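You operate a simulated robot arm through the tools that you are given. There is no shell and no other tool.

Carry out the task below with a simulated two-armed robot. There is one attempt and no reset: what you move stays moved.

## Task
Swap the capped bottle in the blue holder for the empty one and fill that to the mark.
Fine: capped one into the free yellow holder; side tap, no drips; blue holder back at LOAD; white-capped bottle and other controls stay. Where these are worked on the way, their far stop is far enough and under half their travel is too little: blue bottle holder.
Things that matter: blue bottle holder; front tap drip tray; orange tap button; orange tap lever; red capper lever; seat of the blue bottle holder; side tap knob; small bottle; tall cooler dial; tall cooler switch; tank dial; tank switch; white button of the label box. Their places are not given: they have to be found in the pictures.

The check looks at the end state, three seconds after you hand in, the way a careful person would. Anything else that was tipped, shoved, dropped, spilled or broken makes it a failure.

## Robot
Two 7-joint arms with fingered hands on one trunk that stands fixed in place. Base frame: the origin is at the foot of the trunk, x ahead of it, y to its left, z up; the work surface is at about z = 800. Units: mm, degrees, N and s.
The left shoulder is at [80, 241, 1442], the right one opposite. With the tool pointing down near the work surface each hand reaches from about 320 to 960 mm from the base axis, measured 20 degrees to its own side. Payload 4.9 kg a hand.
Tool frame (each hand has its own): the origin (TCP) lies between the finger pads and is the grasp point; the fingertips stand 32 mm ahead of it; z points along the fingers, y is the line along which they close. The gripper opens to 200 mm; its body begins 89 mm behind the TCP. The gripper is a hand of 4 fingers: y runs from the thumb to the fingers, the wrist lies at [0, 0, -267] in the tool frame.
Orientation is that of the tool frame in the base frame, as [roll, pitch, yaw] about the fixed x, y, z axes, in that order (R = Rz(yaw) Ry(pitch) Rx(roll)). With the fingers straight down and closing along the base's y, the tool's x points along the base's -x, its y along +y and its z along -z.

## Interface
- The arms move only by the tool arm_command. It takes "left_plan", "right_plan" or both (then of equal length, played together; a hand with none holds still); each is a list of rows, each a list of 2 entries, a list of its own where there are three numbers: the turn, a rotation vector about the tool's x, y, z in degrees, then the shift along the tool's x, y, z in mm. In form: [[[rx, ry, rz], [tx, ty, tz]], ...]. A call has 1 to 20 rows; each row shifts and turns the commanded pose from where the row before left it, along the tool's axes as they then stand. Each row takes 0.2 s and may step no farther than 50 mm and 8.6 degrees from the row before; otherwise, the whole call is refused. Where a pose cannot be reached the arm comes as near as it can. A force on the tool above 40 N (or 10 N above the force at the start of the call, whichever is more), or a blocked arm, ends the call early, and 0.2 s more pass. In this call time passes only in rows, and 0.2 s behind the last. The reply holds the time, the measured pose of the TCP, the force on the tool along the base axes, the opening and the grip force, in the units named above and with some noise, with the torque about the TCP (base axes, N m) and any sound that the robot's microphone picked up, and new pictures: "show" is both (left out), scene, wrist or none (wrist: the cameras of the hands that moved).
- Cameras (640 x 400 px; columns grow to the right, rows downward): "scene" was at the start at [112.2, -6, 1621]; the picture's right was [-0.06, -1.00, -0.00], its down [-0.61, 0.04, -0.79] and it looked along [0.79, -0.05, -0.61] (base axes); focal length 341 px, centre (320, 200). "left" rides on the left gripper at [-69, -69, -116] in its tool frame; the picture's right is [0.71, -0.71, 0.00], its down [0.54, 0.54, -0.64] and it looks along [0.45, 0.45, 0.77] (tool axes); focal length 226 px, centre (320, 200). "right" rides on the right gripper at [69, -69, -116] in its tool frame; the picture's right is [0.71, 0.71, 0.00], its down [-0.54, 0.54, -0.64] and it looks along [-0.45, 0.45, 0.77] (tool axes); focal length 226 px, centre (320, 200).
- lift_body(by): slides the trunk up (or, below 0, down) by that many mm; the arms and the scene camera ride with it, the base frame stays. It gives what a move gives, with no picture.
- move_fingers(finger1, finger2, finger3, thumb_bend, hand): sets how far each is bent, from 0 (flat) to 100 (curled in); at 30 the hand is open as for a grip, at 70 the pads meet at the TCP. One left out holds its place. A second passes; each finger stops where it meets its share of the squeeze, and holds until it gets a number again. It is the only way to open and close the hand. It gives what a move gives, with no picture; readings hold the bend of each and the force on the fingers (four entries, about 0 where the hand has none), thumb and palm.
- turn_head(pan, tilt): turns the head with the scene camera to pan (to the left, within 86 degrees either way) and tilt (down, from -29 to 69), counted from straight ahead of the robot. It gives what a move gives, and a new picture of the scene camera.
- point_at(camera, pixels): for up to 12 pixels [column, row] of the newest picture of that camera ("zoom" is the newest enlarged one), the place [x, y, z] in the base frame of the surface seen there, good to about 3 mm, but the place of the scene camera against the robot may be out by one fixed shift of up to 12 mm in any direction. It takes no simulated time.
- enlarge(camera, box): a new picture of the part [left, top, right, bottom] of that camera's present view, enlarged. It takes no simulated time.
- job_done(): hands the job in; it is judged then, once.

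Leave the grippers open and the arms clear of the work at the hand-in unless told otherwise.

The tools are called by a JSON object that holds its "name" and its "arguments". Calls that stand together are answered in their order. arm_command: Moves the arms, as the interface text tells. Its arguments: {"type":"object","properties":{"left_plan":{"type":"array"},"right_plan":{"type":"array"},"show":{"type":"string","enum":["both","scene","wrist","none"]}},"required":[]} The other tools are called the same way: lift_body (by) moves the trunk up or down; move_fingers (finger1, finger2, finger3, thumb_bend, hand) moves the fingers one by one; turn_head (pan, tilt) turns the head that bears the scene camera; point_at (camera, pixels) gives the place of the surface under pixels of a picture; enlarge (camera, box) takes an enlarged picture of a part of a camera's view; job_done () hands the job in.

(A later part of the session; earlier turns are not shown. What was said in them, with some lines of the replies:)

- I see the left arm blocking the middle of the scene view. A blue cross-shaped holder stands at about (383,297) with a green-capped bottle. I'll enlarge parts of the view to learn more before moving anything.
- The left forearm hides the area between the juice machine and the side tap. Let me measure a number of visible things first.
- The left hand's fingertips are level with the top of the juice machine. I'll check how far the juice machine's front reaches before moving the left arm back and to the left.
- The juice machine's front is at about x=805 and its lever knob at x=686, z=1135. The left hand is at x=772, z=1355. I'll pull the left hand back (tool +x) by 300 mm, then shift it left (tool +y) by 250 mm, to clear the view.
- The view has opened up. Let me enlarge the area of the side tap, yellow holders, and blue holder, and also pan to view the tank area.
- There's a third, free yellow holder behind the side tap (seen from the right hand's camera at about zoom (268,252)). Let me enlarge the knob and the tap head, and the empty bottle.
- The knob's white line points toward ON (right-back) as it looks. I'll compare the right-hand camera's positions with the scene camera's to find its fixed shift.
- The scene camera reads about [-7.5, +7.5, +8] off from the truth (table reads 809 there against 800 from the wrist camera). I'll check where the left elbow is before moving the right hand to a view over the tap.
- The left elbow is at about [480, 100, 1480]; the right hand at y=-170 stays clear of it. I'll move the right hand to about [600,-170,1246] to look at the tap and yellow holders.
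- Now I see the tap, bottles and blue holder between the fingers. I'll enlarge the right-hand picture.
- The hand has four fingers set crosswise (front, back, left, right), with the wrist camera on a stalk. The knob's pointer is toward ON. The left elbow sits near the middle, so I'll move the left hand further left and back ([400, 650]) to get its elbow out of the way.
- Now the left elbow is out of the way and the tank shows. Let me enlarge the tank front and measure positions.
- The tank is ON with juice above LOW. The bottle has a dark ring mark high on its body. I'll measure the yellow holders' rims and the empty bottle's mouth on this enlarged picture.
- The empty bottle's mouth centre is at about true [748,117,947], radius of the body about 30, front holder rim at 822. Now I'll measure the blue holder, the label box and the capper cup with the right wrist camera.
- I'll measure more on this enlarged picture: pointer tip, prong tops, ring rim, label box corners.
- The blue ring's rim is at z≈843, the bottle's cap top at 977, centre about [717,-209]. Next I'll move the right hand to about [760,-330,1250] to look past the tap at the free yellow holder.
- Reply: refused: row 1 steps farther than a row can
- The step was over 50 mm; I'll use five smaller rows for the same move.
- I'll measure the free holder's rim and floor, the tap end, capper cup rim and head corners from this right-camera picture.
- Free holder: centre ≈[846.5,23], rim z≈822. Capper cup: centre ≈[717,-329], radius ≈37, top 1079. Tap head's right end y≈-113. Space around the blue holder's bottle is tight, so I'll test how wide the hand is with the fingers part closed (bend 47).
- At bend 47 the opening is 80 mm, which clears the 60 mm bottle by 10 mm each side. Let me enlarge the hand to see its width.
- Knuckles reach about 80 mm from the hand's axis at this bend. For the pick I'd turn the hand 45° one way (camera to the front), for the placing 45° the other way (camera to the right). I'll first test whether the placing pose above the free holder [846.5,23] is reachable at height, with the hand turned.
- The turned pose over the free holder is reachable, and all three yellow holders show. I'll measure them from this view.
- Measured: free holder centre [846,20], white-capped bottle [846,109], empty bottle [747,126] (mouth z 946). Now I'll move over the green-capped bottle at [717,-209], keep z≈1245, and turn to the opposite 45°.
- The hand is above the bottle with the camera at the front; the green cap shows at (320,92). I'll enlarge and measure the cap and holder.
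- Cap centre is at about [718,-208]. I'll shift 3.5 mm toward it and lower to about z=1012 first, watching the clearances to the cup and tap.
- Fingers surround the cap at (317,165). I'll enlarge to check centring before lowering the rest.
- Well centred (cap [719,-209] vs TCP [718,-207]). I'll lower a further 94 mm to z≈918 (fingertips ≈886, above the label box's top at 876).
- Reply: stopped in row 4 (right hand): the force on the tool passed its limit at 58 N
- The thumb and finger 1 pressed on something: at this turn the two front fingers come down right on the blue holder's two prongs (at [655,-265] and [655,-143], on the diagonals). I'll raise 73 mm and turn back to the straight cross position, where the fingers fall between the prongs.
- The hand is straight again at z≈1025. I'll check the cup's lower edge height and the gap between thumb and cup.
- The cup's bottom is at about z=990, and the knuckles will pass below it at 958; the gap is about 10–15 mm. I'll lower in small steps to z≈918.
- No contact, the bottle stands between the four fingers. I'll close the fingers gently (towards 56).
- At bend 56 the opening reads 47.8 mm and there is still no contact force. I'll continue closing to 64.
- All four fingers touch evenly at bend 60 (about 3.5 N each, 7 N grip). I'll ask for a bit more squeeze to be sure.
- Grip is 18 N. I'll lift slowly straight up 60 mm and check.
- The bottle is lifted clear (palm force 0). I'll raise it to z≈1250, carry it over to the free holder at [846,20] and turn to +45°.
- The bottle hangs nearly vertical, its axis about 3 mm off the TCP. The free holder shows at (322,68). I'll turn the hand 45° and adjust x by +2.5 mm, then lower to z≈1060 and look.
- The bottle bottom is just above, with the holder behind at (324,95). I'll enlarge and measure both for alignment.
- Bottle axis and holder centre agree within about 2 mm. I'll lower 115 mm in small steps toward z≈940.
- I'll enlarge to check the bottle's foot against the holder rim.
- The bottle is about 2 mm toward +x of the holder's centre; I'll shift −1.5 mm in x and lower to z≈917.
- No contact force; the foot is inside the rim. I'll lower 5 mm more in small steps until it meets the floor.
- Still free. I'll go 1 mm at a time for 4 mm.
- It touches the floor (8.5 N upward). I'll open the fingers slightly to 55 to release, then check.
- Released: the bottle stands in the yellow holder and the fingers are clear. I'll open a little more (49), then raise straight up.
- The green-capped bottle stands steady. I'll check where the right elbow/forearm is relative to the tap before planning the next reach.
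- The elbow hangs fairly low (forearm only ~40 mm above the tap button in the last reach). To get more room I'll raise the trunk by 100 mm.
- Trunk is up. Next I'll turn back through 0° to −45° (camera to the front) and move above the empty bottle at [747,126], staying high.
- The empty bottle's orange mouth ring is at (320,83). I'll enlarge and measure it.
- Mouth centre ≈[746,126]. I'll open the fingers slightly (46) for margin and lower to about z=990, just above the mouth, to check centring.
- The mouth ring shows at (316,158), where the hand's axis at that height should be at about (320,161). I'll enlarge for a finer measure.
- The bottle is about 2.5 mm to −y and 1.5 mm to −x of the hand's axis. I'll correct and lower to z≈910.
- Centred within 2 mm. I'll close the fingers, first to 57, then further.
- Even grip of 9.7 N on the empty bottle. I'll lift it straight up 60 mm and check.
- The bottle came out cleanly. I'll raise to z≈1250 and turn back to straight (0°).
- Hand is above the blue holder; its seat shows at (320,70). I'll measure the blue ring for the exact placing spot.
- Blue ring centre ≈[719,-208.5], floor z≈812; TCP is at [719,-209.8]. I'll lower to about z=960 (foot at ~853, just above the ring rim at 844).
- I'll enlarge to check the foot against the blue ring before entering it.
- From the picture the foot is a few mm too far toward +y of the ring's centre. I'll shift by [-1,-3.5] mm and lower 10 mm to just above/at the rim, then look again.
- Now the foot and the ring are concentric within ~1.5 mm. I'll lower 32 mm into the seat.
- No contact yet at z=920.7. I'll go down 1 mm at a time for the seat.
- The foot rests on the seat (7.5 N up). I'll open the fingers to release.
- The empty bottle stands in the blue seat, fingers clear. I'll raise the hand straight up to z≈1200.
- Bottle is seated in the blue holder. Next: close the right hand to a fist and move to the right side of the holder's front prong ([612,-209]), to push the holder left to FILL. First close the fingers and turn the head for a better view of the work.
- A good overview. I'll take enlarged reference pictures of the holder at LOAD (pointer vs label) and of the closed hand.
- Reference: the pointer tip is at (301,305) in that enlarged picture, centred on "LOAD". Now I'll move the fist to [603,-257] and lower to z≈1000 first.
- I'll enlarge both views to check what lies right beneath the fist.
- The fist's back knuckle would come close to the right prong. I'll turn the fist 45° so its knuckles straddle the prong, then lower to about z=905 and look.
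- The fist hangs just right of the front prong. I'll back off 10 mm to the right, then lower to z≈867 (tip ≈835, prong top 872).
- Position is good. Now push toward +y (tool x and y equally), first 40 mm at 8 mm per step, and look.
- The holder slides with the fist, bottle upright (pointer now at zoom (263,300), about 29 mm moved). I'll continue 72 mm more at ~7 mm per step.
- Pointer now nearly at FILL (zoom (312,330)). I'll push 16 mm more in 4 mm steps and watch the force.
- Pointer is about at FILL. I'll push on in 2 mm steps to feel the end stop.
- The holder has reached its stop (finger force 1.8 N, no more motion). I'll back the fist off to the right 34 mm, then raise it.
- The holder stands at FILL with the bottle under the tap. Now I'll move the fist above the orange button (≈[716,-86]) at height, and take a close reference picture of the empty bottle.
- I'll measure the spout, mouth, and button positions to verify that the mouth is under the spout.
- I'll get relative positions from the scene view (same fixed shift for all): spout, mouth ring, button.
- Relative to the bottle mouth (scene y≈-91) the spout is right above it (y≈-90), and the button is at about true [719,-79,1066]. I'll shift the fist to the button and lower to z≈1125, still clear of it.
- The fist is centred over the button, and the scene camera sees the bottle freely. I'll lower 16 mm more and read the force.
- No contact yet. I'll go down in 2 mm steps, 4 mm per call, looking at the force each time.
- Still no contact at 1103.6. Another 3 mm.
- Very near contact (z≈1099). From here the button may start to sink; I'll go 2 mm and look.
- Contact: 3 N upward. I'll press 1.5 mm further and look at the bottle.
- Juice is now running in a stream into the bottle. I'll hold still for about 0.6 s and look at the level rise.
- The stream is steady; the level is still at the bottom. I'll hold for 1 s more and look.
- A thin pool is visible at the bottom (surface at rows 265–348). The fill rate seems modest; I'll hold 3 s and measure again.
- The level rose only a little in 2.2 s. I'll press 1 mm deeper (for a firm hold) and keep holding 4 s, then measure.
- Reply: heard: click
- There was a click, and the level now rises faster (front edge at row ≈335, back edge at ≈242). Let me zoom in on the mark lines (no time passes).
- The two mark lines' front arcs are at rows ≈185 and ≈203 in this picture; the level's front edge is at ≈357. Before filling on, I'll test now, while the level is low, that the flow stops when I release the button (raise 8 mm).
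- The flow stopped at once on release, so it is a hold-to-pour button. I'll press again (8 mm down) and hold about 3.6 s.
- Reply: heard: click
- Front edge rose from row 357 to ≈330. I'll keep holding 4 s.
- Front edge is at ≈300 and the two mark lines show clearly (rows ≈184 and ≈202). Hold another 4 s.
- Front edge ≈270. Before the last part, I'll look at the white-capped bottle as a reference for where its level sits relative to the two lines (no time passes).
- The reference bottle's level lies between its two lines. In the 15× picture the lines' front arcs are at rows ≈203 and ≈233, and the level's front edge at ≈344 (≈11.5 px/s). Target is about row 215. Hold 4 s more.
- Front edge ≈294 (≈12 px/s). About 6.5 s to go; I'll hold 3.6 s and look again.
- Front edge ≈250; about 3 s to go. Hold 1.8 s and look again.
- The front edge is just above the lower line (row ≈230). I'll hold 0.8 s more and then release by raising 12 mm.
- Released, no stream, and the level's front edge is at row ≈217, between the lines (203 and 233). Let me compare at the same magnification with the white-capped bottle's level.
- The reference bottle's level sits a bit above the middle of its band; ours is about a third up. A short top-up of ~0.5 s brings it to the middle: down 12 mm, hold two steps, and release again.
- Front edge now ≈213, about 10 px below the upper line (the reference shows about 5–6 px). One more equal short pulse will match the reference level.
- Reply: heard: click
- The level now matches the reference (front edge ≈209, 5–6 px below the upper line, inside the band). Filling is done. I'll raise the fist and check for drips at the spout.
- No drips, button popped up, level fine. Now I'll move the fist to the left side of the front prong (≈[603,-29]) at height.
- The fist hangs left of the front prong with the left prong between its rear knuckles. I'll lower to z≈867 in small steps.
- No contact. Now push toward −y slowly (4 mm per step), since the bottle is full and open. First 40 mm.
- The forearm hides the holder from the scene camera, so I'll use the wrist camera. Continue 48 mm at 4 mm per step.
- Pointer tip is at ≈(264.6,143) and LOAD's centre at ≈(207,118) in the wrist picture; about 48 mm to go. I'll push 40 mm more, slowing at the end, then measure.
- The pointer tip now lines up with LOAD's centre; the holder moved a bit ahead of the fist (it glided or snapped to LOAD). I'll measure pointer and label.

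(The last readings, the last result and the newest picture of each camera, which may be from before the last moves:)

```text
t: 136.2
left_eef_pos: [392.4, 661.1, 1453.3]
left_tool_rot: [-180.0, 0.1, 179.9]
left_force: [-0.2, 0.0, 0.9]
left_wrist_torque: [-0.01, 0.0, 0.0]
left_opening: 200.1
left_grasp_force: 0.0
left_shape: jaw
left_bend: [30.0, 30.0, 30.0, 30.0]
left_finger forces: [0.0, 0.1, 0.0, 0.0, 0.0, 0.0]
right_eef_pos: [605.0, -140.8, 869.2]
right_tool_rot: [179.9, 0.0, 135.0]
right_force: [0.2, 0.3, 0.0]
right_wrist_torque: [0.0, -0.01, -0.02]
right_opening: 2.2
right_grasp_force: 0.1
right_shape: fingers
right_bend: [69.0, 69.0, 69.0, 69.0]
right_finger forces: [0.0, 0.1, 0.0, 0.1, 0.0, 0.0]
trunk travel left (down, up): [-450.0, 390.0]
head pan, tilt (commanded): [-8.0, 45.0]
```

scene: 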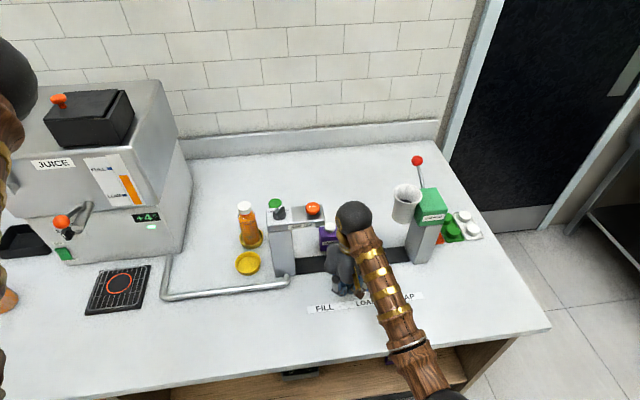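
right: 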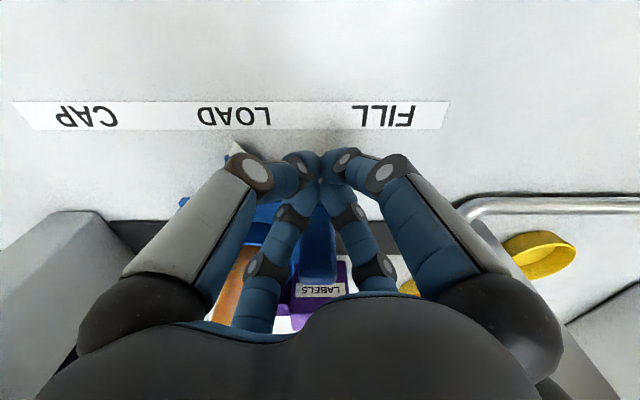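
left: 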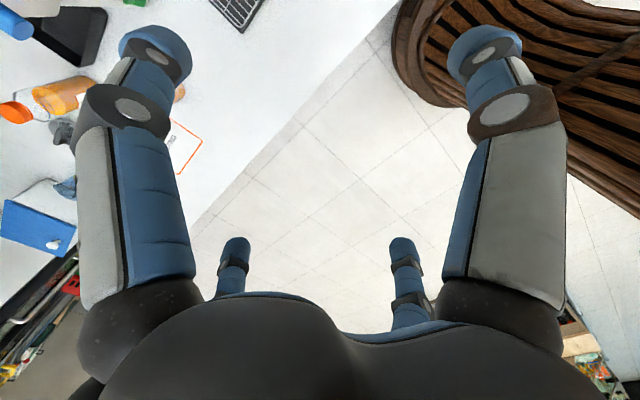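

Pointer y≈-208, LOAD's centre ≈-207.5. The fist has backed off; now I'll raise it straight up and compare with the reference picture.

{"name": "arm_command", "arguments": {"right_plan": [[[0, 0, 0], [0, 0, -20]], [[0, 0, 0], [0, 0, -35]], [[0, 0, 0], [0, 0, -40]], [[0, 0, 0], [0, 0, -45]], [[0, 0, 0], [0, 0, -45]], [[0, 0, 0], [0, 0, -45]], [[0, 0, 0], [0, 0, -45]], [[0, 0, 0], [0, 0, -45]], [[0, 0, 0], [0, 0, -45]]], "show": "scene"}}

{"name": "enlarge", "arguments": {"camera": "scene", "box": [290, 215, 450, 320]}}

```text
t: 138.2
left_eef_pos: [390.4, 660.8, 1455.6]
left_tool_rot: [-180.0, 0.0, 179.9]
left_force: [-0.6, 0.2, 0.4]
left_wrist_torque: [0.02, 0.0, 0.0]
left_opening: 199.8
left_grasp_force: 0.0
left_shape: jaw
left_bend: [30.0, 30.0, 30.0, 30.0]
left_finger forces: [0.0, 0.0, 0.1, 0.0, 0.0, 0.1]
right_eef_pos: [601.4, -141.1, 1233.0]
right_tool_rot: [179.9, 0.0, 135.0]
right_force: [0.1, 0.4, 0.4]
right_wrist_torque: [0.01, -0.04, -0.02]
right_opening: 1.8
right_grasp_force: 0.1
right_shape: fingers
right_bend: [69.0, 69.0, 69.0, 69.0]
right_finger forces: [0.0, 0.0, 0.1, 0.0, 0.0, 0.0]
right hand out of reach, approached as far as the arm can: row 1
trunk travel left (down, up): [-450.0, 390.0]
head pan, tilt (commanded): [-8.0, 45.0]
```

scene: 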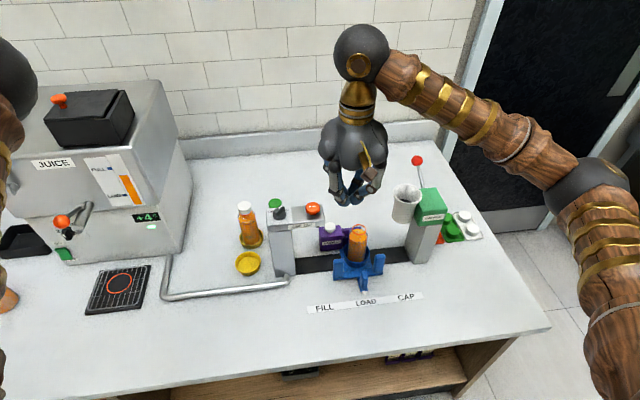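

```text
3.81 times, centred on (370, 268) of scene
```

zoom: 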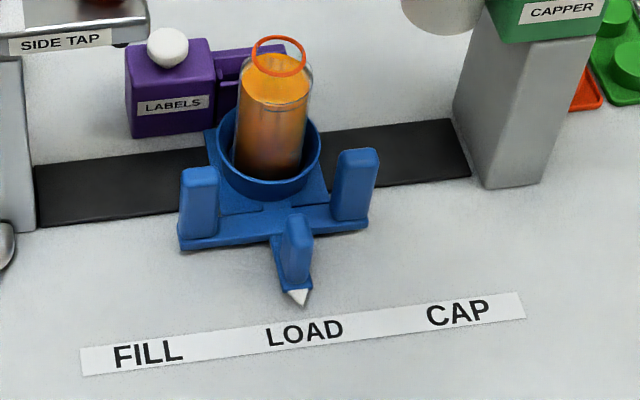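

The holder is back at LOAD: pointer tip at (303,304) versus the reference (301,305), bottle upright and full. Now I'll move the right hand away to the right and back, clear of the work.

{"name": "arm_command", "arguments": {"right_plan": [[[0, 0, 0], [-18, -38, -5]], [[0, 0, 0], [-18, -38, -5]], [[0, 0, 0], [-18, -38, -5]], [[0, 0, 0], [-18, -38, -5]], [[0, 0, 0], [-18, -38, -5]], [[0, 0, 0], [-18, -38, -5]], [[0, 0, 0], [-18, -38, -5]], [[0, 0, 7.5], [0, 0, 0]]], "show": "scene"}}

{"name": "move_fingers", "arguments": {"hand": "right", "finger1": 30, "finger2": 30, "finger3": 30, "thumb_bend": 30}}

```text
t: 140.0
left_eef_pos: [393.0, 662.5, 1454.3]
left_tool_rot: [180.0, 0.1, 180.0]
left_force: [-0.2, -0.1, -0.3]
left_wrist_torque: [0.01, -0.01, 0.02]
left_opening: 199.6
left_grasp_force: 0.0
left_shape: jaw
left_bend: [30.0, 30.0, 30.0, 30.0]
left_finger forces: [0.0, 0.1, 0.0, 0.0, 0.0, 0.0]
right_eef_pos: [502.6, -416.8, 1268.2]
right_tool_rot: [180.0, -0.1, 127.3]
right_force: [1.1, 0.1, 0.0]
right_wrist_torque: [0.02, 0.03, 0.0]
right_opening: 2.4
right_grasp_force: 0.0
right_shape: fingers
right_bend: [69.0, 69.0, 69.0, 69.0]
right_finger forces: [0.0, 0.0, 0.1, 0.1, 0.0, 0.0]
trunk travel left (down, up): [-450.0, 390.0]
head pan, tilt (commanded): [-8.0, 45.0]
```

scene: 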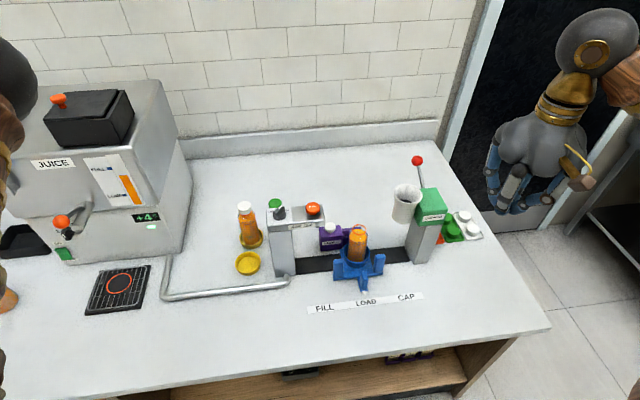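

```text
t: 141.0
left_eef_pos: [392.4, 660.8, 1454.5]
left_tool_rot: [180.0, -0.1, 180.0]
left_force: [-0.6, -0.2, -0.3]
left_wrist_torque: [0.01, 0.0, 0.02]
left_opening: 199.7
left_grasp_force: 0.1
left_shape: jaw
left_bend: [30.0, 30.0, 30.0, 30.0]
left_finger forces: [0.1, 0.0, 0.0, 0.0, 0.1, 0.0]
right_eef_pos: [503.1, -418.1, 1268.1]
right_tool_rot: [179.9, 0.0, 127.5]
right_force: [-0.7, 0.9, 0.0]
right_wrist_torque: [0.02, 0.02, -0.02]
right_opening: 139.8
right_grasp_force: 0.0
right_shape: fingers
right_bend: [30.0, 30.0, 30.0, 30.0]
right_finger forces: [0.1, 0.0, 0.1, 0.1, 0.0, 0.0]
trunk travel left (down, up): [-450.0, 390.0]
head pan, tilt (commanded): [-8.0, 45.0]
```

Both hands are open and away. A final check of the work: enlarged pictures of the bottle level, the yellow holders and the whole bench.

{"name": "enlarge", "arguments": {"camera": "scene", "box": [335, 220, 380, 265]}}

{"name": "enlarge", "arguments": {"camera": "scene", "box": [225, 185, 385, 310]}}

{"name": "turn_head", "arguments": {"pan": 0, "tilt": 40}}

```text
8.89 times, centred on (358, 242) of scene
```

zoom: 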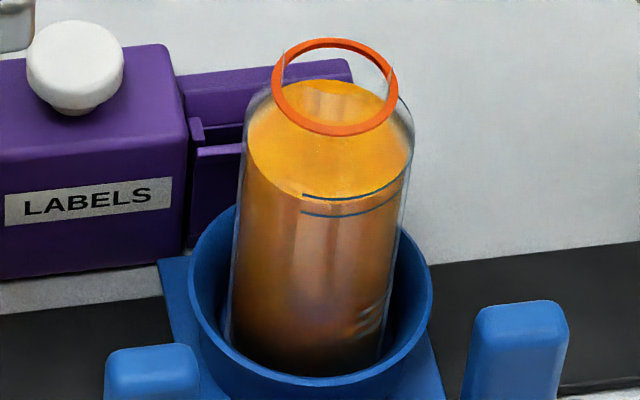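

```text
3.20 times, centred on (305, 248) of scene
```

zoom: 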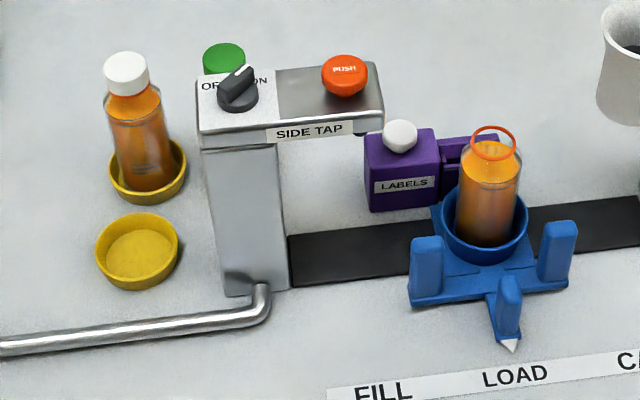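

```text
t: 141.7
left_eef_pos: [393.5, 661.5, 1454.6]
left_tool_rot: [180.0, 0.0, -180.0]
left_force: [0.4, -0.8, 0.4]
left_wrist_torque: [-0.01, -0.01, -0.02]
left_opening: 200.1
left_grasp_force: 0.1
left_shape: jaw
left_bend: [30.0, 30.0, 30.0, 30.0]
left_finger forces: [0.0, 0.0, 0.0, 0.0, 0.0, 0.0]
right_eef_pos: [503.1, -418.4, 1267.4]
right_tool_rot: [179.9, -0.1, 127.5]
right_force: [-0.2, -0.3, 0.2]
right_wrist_torque: [-0.03, -0.03, 0.02]
right_opening: 140.0
right_grasp_force: 0.1
right_shape: fingers
right_bend: [30.0, 30.0, 30.0, 30.0]
right_finger forces: [0.0, 0.0, 0.0, 0.1, 0.0, 0.0]
trunk travel left (down, up): [-450.0, 390.0]
head pan, tilt (commanded): [0.0, 40.0]
```

scene: 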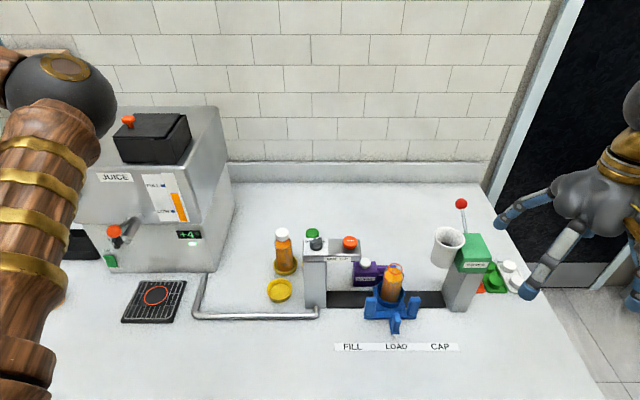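

I'll zoom closer on the level to be sure it lies between the two lines.

{"name": "enlarge", "arguments": {"camera": "scene", "box": [380, 264, 408, 290]}}

{"name": "enlarge", "arguments": {"camera": "scene", "box": [268, 236, 298, 262]}}

```text
15.38 times, centred on (394, 277) of scene
```

zoom: 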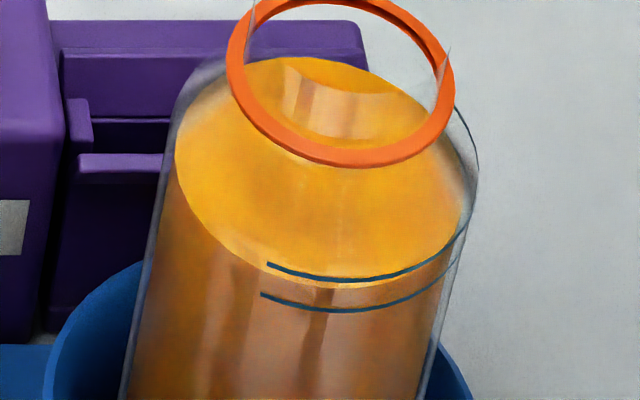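

```text
15.38 times, centred on (283, 249) of scene
```

zoom: 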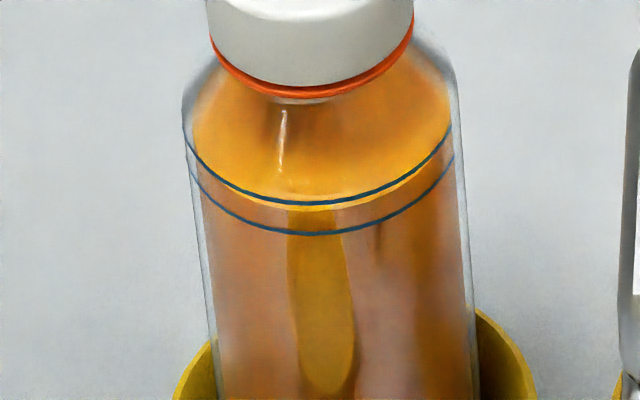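

The level sits between the two lines, just like the white-capped reference bottle. The green-capped bottle stands in its yellow holder, the blue holder is at LOAD, the knob and the other controls are untouched, and nothing was spilled. Both hands are open and clear, so I'm handing in.

{"name": "job_done", "arguments": {}}

```text
The job is handed in.
```

The swap and fill are finished and handed in; no verdict has come back yet.

- **Capped bottle:** the green-capped bottle now stands in the yellow holder that was free, behind the side tap.
- **Filled bottle:** the empty bottle is in the blue holder. I filled it from the side tap to between its two mark lines, matching the level in the white-capped bottle. I saw no drips or spills.
- **Blue holder:** it is back at LOAD, with its pointer within about 1–2 mm of where it started. It moved the last few millimetres ahead of my hand and stopped at LOAD by itself.
- **Everything else:** the white-capped bottle and all controls except the side tap button were left alone. The knob was already ON, so I did not turn it.

On my first try at the capped bottle, two fingers pressed down on the blue holder's prongs with about 58 N before the arm stopped. I saw no damage or shift, and the holder slid freely afterwards.

Both hands are open and clear of the bench, and the trunk is 100 mm higher than at the start.
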